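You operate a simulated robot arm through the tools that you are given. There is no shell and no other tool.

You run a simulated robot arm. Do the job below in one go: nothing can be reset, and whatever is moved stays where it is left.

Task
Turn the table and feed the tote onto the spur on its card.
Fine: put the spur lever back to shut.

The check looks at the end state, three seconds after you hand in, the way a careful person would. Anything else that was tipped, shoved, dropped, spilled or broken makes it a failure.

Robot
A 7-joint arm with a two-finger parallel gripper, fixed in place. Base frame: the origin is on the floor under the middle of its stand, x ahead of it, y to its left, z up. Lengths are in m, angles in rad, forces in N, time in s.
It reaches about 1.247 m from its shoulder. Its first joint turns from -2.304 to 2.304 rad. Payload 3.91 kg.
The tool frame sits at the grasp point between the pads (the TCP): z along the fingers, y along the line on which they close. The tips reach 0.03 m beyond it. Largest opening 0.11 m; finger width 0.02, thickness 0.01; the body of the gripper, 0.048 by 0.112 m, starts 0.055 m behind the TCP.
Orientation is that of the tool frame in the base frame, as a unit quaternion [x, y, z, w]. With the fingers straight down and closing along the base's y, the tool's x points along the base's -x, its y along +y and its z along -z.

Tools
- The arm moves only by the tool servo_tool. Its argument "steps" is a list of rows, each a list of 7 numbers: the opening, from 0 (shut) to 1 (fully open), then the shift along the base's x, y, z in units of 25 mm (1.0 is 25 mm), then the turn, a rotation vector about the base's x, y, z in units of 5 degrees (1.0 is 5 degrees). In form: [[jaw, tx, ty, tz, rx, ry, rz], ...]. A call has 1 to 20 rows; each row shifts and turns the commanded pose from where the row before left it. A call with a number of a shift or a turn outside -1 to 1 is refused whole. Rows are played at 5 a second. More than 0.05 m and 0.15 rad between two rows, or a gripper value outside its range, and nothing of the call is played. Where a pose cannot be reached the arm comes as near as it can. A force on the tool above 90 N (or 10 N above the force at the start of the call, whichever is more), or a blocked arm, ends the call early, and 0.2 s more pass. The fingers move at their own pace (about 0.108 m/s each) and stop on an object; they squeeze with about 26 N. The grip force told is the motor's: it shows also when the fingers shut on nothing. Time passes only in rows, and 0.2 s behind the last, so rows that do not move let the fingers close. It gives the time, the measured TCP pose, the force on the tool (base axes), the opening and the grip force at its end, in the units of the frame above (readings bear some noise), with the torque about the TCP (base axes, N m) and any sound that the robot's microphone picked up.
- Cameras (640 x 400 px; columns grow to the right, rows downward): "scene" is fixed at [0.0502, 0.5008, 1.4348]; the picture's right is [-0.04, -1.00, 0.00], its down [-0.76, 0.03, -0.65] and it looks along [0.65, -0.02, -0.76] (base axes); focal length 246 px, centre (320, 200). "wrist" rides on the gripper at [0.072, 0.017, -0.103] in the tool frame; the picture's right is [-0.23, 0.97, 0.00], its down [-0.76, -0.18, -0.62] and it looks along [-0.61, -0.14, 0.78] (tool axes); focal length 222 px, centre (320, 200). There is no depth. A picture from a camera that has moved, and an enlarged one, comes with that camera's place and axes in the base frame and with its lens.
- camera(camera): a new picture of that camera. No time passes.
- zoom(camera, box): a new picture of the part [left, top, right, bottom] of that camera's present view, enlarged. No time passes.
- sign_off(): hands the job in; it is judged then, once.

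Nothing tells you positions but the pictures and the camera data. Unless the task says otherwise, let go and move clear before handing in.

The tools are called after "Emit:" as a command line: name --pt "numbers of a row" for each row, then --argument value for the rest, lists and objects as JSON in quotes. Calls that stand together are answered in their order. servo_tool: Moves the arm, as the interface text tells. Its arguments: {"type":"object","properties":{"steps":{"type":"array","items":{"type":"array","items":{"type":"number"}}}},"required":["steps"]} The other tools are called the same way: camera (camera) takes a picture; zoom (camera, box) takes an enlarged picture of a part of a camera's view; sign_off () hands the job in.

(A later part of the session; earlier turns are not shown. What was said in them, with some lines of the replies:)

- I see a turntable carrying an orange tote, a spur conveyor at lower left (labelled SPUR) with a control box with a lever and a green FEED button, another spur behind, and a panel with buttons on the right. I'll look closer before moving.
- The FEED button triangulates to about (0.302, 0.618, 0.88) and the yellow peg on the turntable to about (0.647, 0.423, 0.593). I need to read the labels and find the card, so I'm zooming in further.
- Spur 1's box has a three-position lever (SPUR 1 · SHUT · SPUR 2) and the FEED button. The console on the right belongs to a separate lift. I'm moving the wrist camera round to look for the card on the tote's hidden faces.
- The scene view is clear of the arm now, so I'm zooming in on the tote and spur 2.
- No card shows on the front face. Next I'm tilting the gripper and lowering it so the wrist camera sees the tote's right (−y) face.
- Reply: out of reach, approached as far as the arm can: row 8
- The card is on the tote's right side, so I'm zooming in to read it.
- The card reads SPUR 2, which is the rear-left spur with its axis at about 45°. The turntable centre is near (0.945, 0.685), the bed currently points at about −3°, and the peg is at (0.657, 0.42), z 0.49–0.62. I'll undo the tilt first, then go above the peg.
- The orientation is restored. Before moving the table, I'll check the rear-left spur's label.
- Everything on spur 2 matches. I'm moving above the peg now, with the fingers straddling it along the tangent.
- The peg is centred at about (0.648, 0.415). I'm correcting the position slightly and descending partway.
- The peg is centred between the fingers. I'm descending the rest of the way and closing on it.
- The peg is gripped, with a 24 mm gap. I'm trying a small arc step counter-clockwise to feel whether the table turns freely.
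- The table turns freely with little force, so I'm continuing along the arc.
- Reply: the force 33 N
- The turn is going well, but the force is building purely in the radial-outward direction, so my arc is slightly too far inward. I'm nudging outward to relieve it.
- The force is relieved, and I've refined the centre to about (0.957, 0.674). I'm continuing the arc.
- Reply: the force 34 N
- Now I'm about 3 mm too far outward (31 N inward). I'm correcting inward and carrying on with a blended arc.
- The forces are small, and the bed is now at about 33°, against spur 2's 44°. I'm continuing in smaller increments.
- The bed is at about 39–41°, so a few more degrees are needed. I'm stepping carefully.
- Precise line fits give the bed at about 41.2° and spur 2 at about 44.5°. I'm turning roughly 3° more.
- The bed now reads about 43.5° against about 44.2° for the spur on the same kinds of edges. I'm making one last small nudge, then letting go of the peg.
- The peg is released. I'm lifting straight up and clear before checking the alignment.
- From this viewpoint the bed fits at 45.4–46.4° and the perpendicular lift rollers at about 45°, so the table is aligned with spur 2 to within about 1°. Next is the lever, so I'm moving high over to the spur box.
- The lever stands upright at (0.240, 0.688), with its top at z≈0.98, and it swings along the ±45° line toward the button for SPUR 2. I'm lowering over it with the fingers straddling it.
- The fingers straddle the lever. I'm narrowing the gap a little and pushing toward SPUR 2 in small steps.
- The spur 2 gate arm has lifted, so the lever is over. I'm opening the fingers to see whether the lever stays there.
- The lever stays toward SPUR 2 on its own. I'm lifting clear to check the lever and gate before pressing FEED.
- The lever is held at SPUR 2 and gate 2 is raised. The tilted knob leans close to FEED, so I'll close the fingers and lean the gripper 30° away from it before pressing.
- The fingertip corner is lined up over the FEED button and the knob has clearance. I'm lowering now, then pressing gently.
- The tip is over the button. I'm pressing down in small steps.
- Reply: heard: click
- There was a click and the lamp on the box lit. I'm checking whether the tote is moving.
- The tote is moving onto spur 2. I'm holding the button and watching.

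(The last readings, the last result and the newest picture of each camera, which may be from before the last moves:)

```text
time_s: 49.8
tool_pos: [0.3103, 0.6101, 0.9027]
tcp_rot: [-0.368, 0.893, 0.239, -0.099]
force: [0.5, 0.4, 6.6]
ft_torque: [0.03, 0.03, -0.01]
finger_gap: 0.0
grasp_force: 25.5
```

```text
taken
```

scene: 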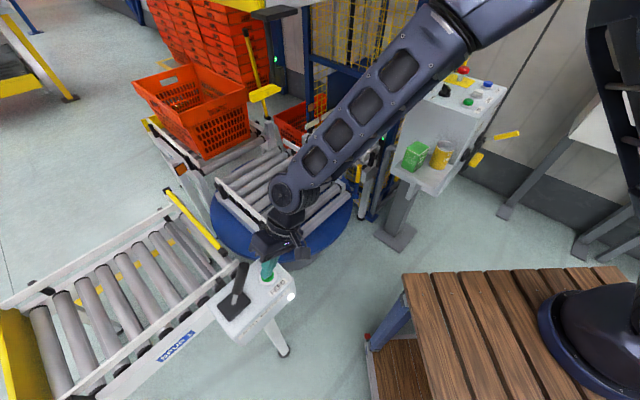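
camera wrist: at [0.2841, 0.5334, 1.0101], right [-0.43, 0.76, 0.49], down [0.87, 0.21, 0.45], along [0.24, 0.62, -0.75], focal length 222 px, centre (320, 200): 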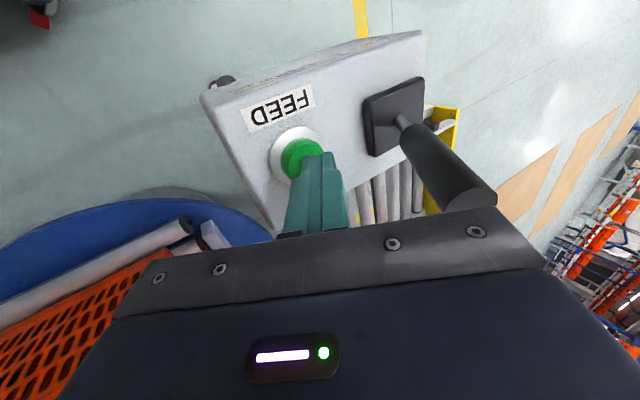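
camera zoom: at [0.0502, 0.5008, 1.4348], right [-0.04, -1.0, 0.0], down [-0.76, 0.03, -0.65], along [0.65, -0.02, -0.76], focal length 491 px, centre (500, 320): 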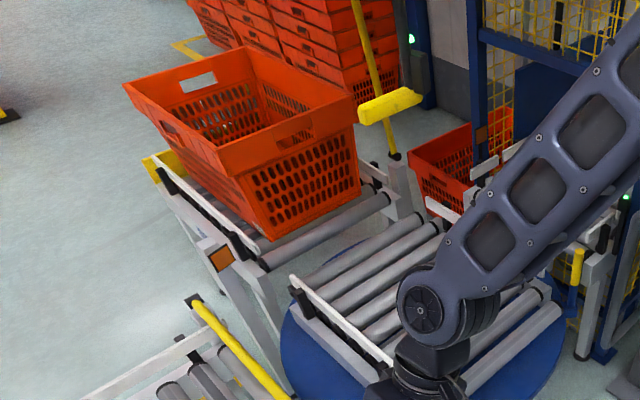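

Emit:
servo_tool --pt "0 0 0 0 0 0 0" --pt "0 0 0 0 0 0 0" --pt "0 0 0 0 0 0 0" --pt "0 0 0 0 0 0 0"

Emit:
zoom --camera "scene" --box '[100, 20, 300, 220]'

```text
time_s: 50.8
tool_pos: [0.309, 0.6105, 0.9026]
tcp_rot: [-0.368, 0.893, 0.239, -0.101]
force: [-0.2, 0.9, 6.6]
ft_torque: [0.03, 0.02, 0.04]
finger_gap: 0.0
grasp_force: 26.3
```

```text
2.00 times, centred on (200, 120) of scene
camera zoom: at [0.0502, 0.5008, 1.4348], right [-0.04, -1.0, 0.0], down [-0.76, 0.03, -0.65], along [0.65, -0.02, -0.76], focal length 491 px, centre (560, 360)
```

zoom: 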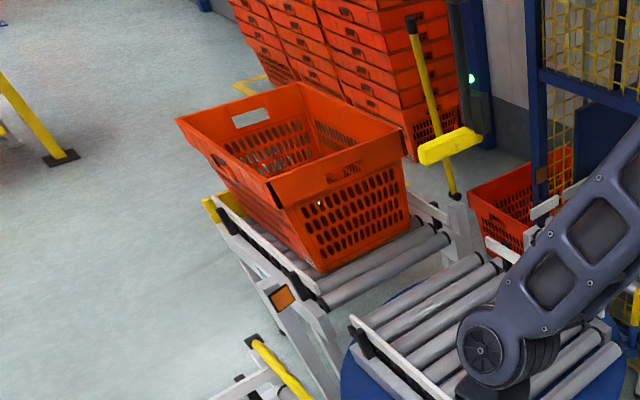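

Emit:
servo_tool --pt "0 0 0 0 0 0 0" --pt "0 0 0 0 0 0 0" --pt "0 0 0 0 0 0 0" --pt "0 0 0 0 0 0 0" --pt "0 0 0 0 0 0 0"

Emit:
zoom --camera "scene" --box '[100, 20, 300, 220]'

```text
time_s: 52.0
tool_pos: [0.3086, 0.6097, 0.9029]
tcp_rot: [-0.368, 0.893, 0.239, -0.099]
force: [0.2, 0.0, 6.5]
ft_torque: [0.03, 0.01, 0.0]
finger_gap: 0.0002
grasp_force: 26.2
```

```text
2.00 times, centred on (200, 120) of scene
camera zoom: at [0.0502, 0.5008, 1.4348], right [-0.04, -1.0, 0.0], down [-0.76, 0.03, -0.65], along [0.65, -0.02, -0.76], focal length 491 px, centre (560, 360)
```

zoom: 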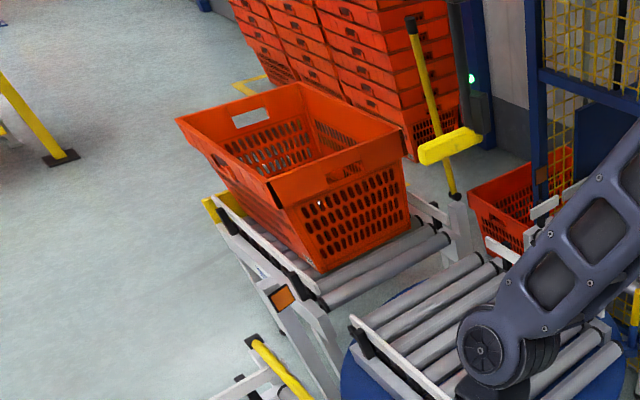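

The tote has come to rest fully on spur 2 against its end stop, clear of the gate line. I'm releasing the button by rising straight up.

Emit:
servo_tool --pt "0 0 0 0.4 0 0 0" --pt "0 0 0 0.8 0 0 0" --pt "0 0 0 0.9 0 0 0" --pt "0 0 0 0.9 0 0 0" --pt "0 0 0 0.9 0 0 0" --pt "0 0 0 0.9 0 0 0" --pt "0 0 0 0.9 0 0 0" --pt "0 0 0 0.9 0 0 0" --pt "0 0 0 0.9 0 0 0"

Emit:
camera --camera "scene"

Emit:
camera --camera "wrist"

Emit:
zoom --camera "scene" --box '[120, 40, 300, 200]'

```text
time_s: 54.0
tool_pos: [0.3098, 0.6114, 1.089]
tcp_rot: [-0.368, 0.893, 0.239, -0.1]
force: [-1.1, 0.4, -0.2]
ft_torque: [0.03, 0.01, -0.03]
finger_gap: 0.0
grasp_force: 26.5
```

```text
taken
```

scene: 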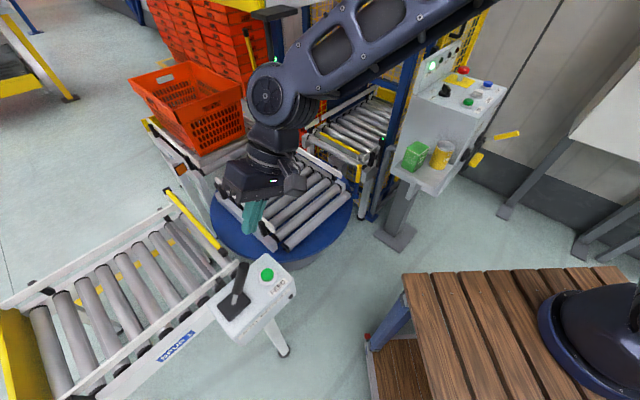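

```text
taken
camera wrist: at [0.285, 0.5324, 1.1884], right [-0.43, 0.76, 0.49], down [0.87, 0.21, 0.45], along [0.24, 0.62, -0.75], focal length 222 px, centre (320, 200)
```

wrist: 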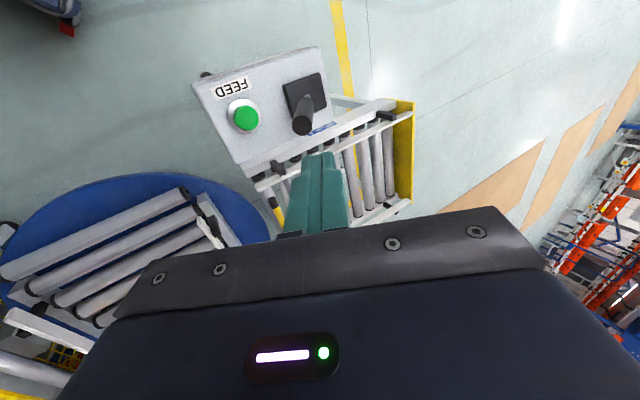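

```text
2.50 times, centred on (210, 120) of scene
camera zoom: at [0.0502, 0.5008, 1.4348], right [-0.04, -1.0, 0.0], down [-0.76, 0.03, -0.65], along [0.65, -0.02, -0.76], focal length 614 px, centre (595, 400)
```

zoom: 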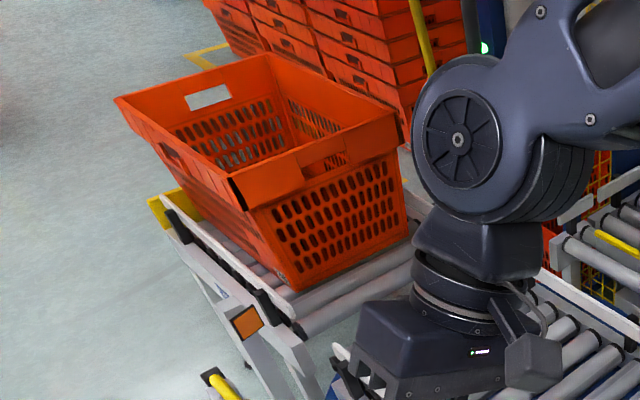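

The feed lamp is off and the tote is settled. I'm untilting the gripper, opening the jaws and returning above the lever to put it back to SHUT.

Emit:
servo_tool --pt "0.6 -0.26 0.31 0.3 -0.707 -0.707 0" --pt "0.6 -0.26 0.31 0.3 -0.707 -0.707 0" --pt "0.6 -0.26 0.31 0 -0.707 -0.707 0" --pt "0.6 -0.26 0.31 0 -0.707 -0.707 0" --pt "0.6 -0.26 0.31 0 -0.707 -0.707 0" --pt "0.6 -0.26 0.31 0 -0.707 -0.707 0" --pt "0.6 0 0 0 0 0 0"

Emit:
camera --camera "wrist"

Emit:
zoom --camera "wrist" --box '[220, 40, 420, 200]'

```text
time_s: 55.6
tool_pos: [0.2693, 0.656, 1.1044]
tcp_rot: [-0.38, 0.925, -0.001, 0.0]
force: [0.1, -0.4, 0.1]
ft_torque: [0.06, 0.0, 0.02]
finger_gap: 0.066
grasp_force: 0.0
```

```text
taken
camera wrist: at [0.2067, 0.6172, 1.2093], right [-0.52, 0.85, 0.0], down [0.67, 0.41, 0.62], along [0.53, 0.33, -0.78], focal length 222 px, centre (320, 200)
```

wrist: 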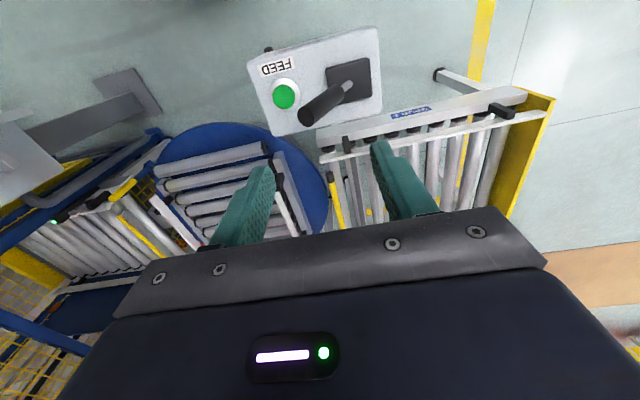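

```text
2.50 times, centred on (320, 120) of wrist
camera zoom: at [0.2067, 0.6172, 1.2093], right [-0.52, 0.85, 0.0], down [0.67, 0.41, 0.62], along [0.53, 0.33, -0.78], focal length 555 px, centre (320, 400)
```

zoom: 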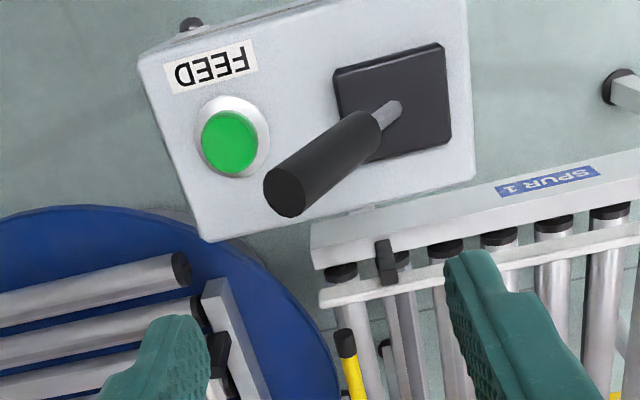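

Emit:
servo_tool --pt "0.6 0.085 -0.085 -0.8 0 0 0" --pt "0.6 0 0 -0.8 0 0 0" --pt "0.6 0 0 -0.8 0 0 0" --pt "0.6 0 0 -0.8 0 0 0" --pt "0.6 0 0 -0.8 0 0 0" --pt "0.6 0 0 -0.8 0 0 0" --pt "0.6 0 0 -0.8 0 0 0" --pt "0.6 0 0 0 0 0 0"

Emit:
camera --camera "wrist"

```text
time_s: 57.4
tool_pos: [0.2726, 0.6554, 0.9663]
tcp_rot: [-0.381, 0.925, 0.0, 0.0]
force: [-0.9, 0.2, -0.2]
ft_torque: [-0.01, -0.01, -0.01]
finger_gap: 0.0659
grasp_force: 0.0
```

```text
taken
camera wrist: at [0.2089, 0.6162, 1.0697], right [-0.52, 0.85, 0.0], down [0.67, 0.41, 0.62], along [0.53, 0.33, -0.78], focal length 222 px, centre (320, 200)
```

wrist: 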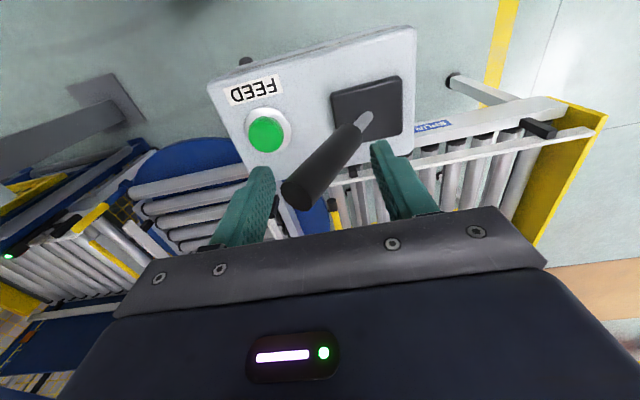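

The lever is between the fingers. I'm sweeping it back toward upright and narrowing the jaws to centre it.

Emit:
servo_tool --pt "0.6 -0.32 0.325 0 0 0 0" --pt "0.6 -0.32 0.325 0 0 0 0" --pt "0.6 -0.32 0.325 0 0 0 0" --pt "0.6 -0.32 0.325 0 0 0 0" --pt "0.34 0 0 0 0 0 0" --pt "0.34 0 0 0 0 0 0"

Emit:
camera --camera "wrist"

Emit:
camera --camera "scene"

```text
time_s: 58.8
tool_pos: [0.2378, 0.6868, 0.9654]
tcp_rot: [-0.381, 0.924, -0.001, 0.0]
force: [0.2, 0.7, 0.2]
ft_torque: [-0.02, 0.01, -0.03]
finger_gap: 0.0375
grasp_force: 0.1
```

```text
taken
camera wrist: at [0.1762, 0.648, 1.0693], right [-0.53, 0.85, 0.0], down [0.67, 0.41, 0.62], along [0.53, 0.33, -0.78], focal length 222 px, centre (320, 200)
```

wrist: 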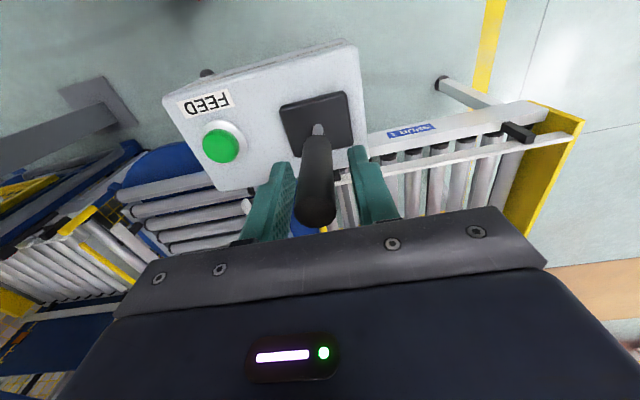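

```text
taken
```

scene: 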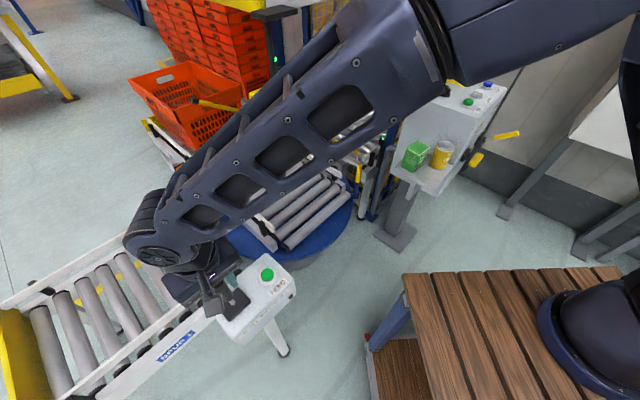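

Emit:
servo_tool --pt "0.34 0 0 0 0 0 0" --pt "0.34 0 0 0 0 0 0"

Emit:
zoom --camera "scene" --box '[120, 40, 300, 200]'

Emit:
zoom --camera "wrist" --box '[220, 70, 420, 230]'

```text
time_s: 59.4
tool_pos: [0.2385, 0.6864, 0.9656]
tcp_rot: [-0.381, 0.925, 0.0, 0.0]
force: [0.9, 0.7, 0.5]
ft_torque: [0.03, -0.03, -0.01]
finger_gap: 0.0375
grasp_force: 0.0
```

```text
2.50 times, centred on (210, 120) of scene
camera zoom: at [0.0502, 0.5008, 1.4348], right [-0.04, -1.0, 0.0], down [-0.76, 0.03, -0.65], along [0.65, -0.02, -0.76], focal length 614 px, centre (595, 400)
```

zoom: 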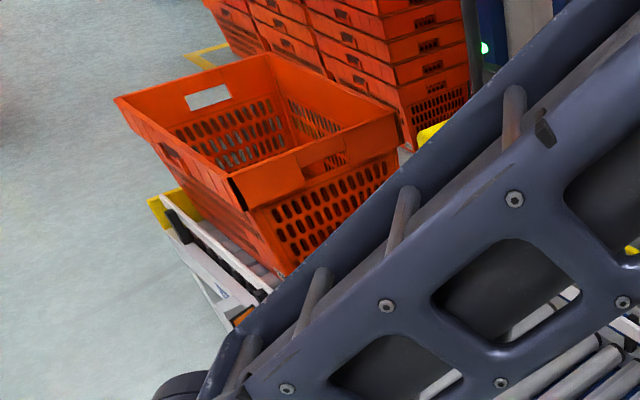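

```text
2.50 times, centred on (320, 150) of wrist
camera zoom: at [0.1763, 0.6479, 1.0693], right [-0.53, 0.85, 0.0], down [0.67, 0.41, 0.62], along [0.53, 0.33, -0.78], focal length 555 px, centre (320, 325)
```

zoom: 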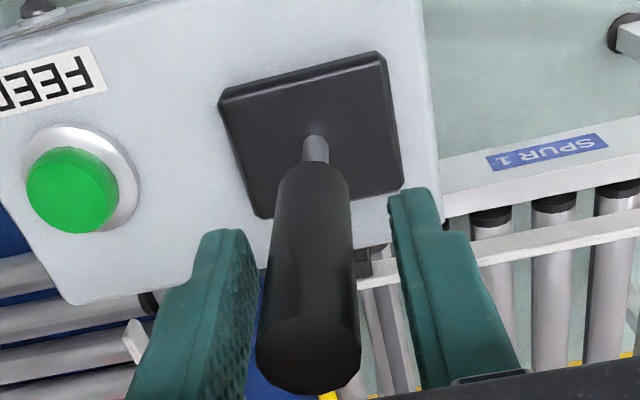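

The lever looks upright, free between the fingers, and the gate has come down. I'm opening and lifting away to verify.

Emit:
servo_tool --pt "0.6 0 0 0 0 0 0" --pt "0.6 0 0 0 0 0 0" --pt "0.6 0 0 0.8 0 0 0" --pt "0.6 0 0 0.8 0 0 0" --pt "0.6 0 0 0.8 0 0 0" --pt "0.6 0 0 0.8 0 0 0" --pt "0.6 0 0 0.9 0 0 0" --pt "0.6 0 0 0.9 0 0 0" --pt "0.6 0 0 0.9 0 0 0" --pt "0.6 0 0 0.9 0 0 0" --pt "0.6 0 0 0.9 0 0 0" --pt "0.6 0 0 0.9 0 0 0"

Emit:
camera --camera "wrist"

Emit:
camera --camera "scene"

```text
time_s: 62.0
tool_pos: [0.2413, 0.6858, 1.1796]
tcp_rot: [-0.381, 0.925, 0.0, -0.001]
force: [-0.2, -0.3, -0.5]
ft_torque: [0.0, 0.04, -0.01]
finger_gap: 0.066
grasp_force: 0.0
```

```text
taken
camera wrist: at [0.1779, 0.6465, 1.284], right [-0.53, 0.85, 0.0], down [0.67, 0.41, 0.62], along [0.53, 0.33, -0.78], focal length 222 px, centre (320, 200)
```

wrist: 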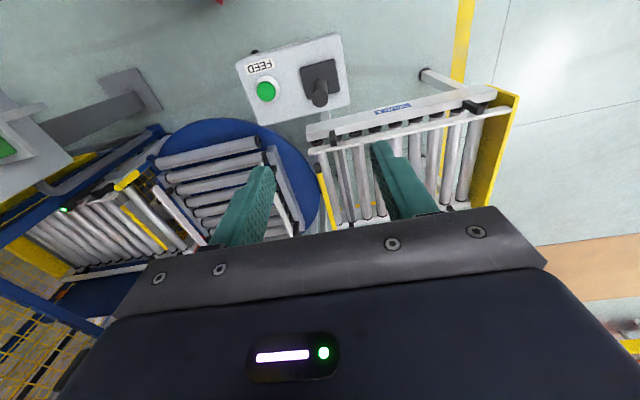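

```text
taken
```

scene: 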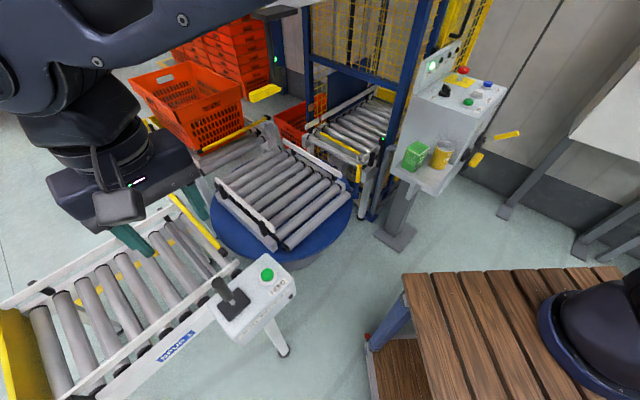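

Emit:
servo_tool --pt "0.6 0.5 -0.9 0.2 0 0 0" --pt "0.6 0.5 -0.9 0.2 0 0 0" --pt "0.6 0.5 -0.9 0 0 0 0" --pt "0.6 0.5 -0.9 0 0 0 0" --pt "0.6 0.5 -0.9 0 0 0 0" --pt "0.6 0.5 -0.9 0 0 0 0" --pt "0.6 0.5 -0.9 0 0 0 0" --pt "0.6 0.5 -0.9 0 0 0 0" --pt "0.6 0.5 -0.9 0 0 0 0" --pt "0.6 0.5 -0.9 0 0 0 0" --pt "0.6 0.5 -0.9 0 0 0 0" --pt "0.6 0.5 -0.9 0 0 0 0" --pt "0.6 0.5 -0.9 0 0 0 0" --pt "0.6 0.5 -0.9 0 0 0 0" --pt "0.6 0.5 -0.9 0 0 0 0" --pt "0.6 0.5 -0.9 0 0 0 0"

Emit:
camera --camera "scene"

Emit:
zoom --camera "scene" --box '[120, 40, 300, 200]'

Emit:
zoom --camera "scene" --box '[200, 250, 300, 350]'

```text
time_s: 65.4
tool_pos: [0.4383, 0.3273, 1.1902]
tcp_rot: [-0.381, 0.925, 0.0, 0.0]
force: [0.3, 0.5, 0.3]
ft_torque: [-0.04, 0.03, 0.01]
finger_gap: 0.0661
grasp_force: 0.1
```

```text
taken
```

scene: 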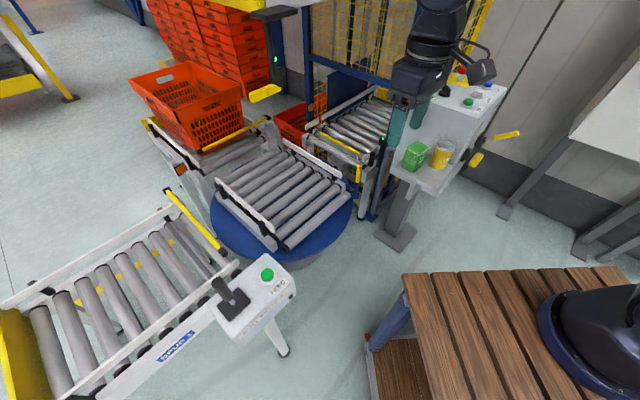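

```text
2.50 times, centred on (210, 120) of scene
camera zoom: at [0.0502, 0.5008, 1.4348], right [-0.04, -1.0, 0.0], down [-0.76, 0.03, -0.65], along [0.65, -0.02, -0.76], focal length 614 px, centre (595, 400)
```

zoom: 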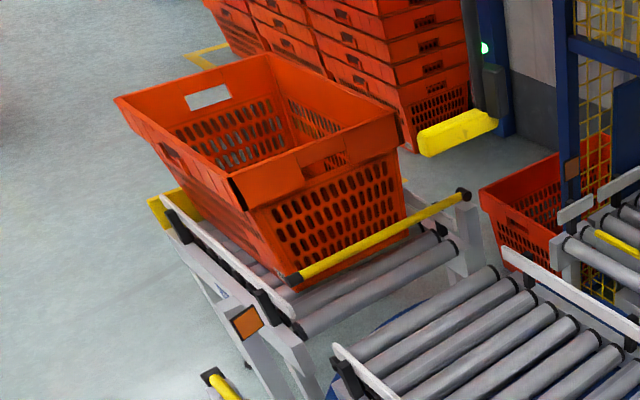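

```text
4.00 times, centred on (250, 300) of scene
camera zoom: at [0.0502, 0.5008, 1.4348], right [-0.04, -1.0, 0.0], down [-0.76, 0.03, -0.65], along [0.65, -0.02, -0.76], focal length 982 px, centre (600, -200)
```

zoom: 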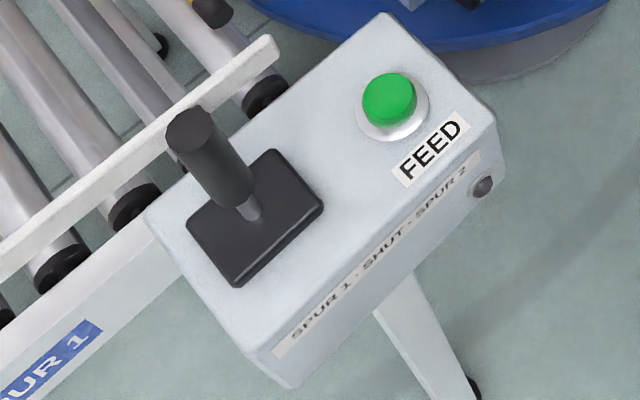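

The final state checks out:
- **Tote:** fully on spur 2, with the gate lowered behind it.
- **Lever:** upright at SHUT, exactly as it was in the first pictures.
- **FEED:** the lamp is off.
- **Console:** the juice box and can are where they were.
- **Arm:** empty and clear of everything.

I'm handing in now.

Emit:
sign_off

```text
The job is handed in.
```

The tote is on spur 2, the spur named on its card, and the spur lever is back at SHUT. I have handed the job in, but I don't have the check's result.

- **Table:** I turned it by its yellow handle until the bed lined up with spur 2, to within about 1° by the camera measurements.
- **Feed:** I moved the lever to SPUR 2, which raised that spur's gate, then held FEED until the tote stopped moving on the spur. It went across smoothly.
- **Shut:** With the lever back upright, the gate came down in front of the tote without touching it.
- **Surroundings:** The juice box and can on the console shelf were where they started, and the arm is clear and empty.

I couldn't see inside the tote at the end. The small box and can in it were upright the last time I could see each of them.
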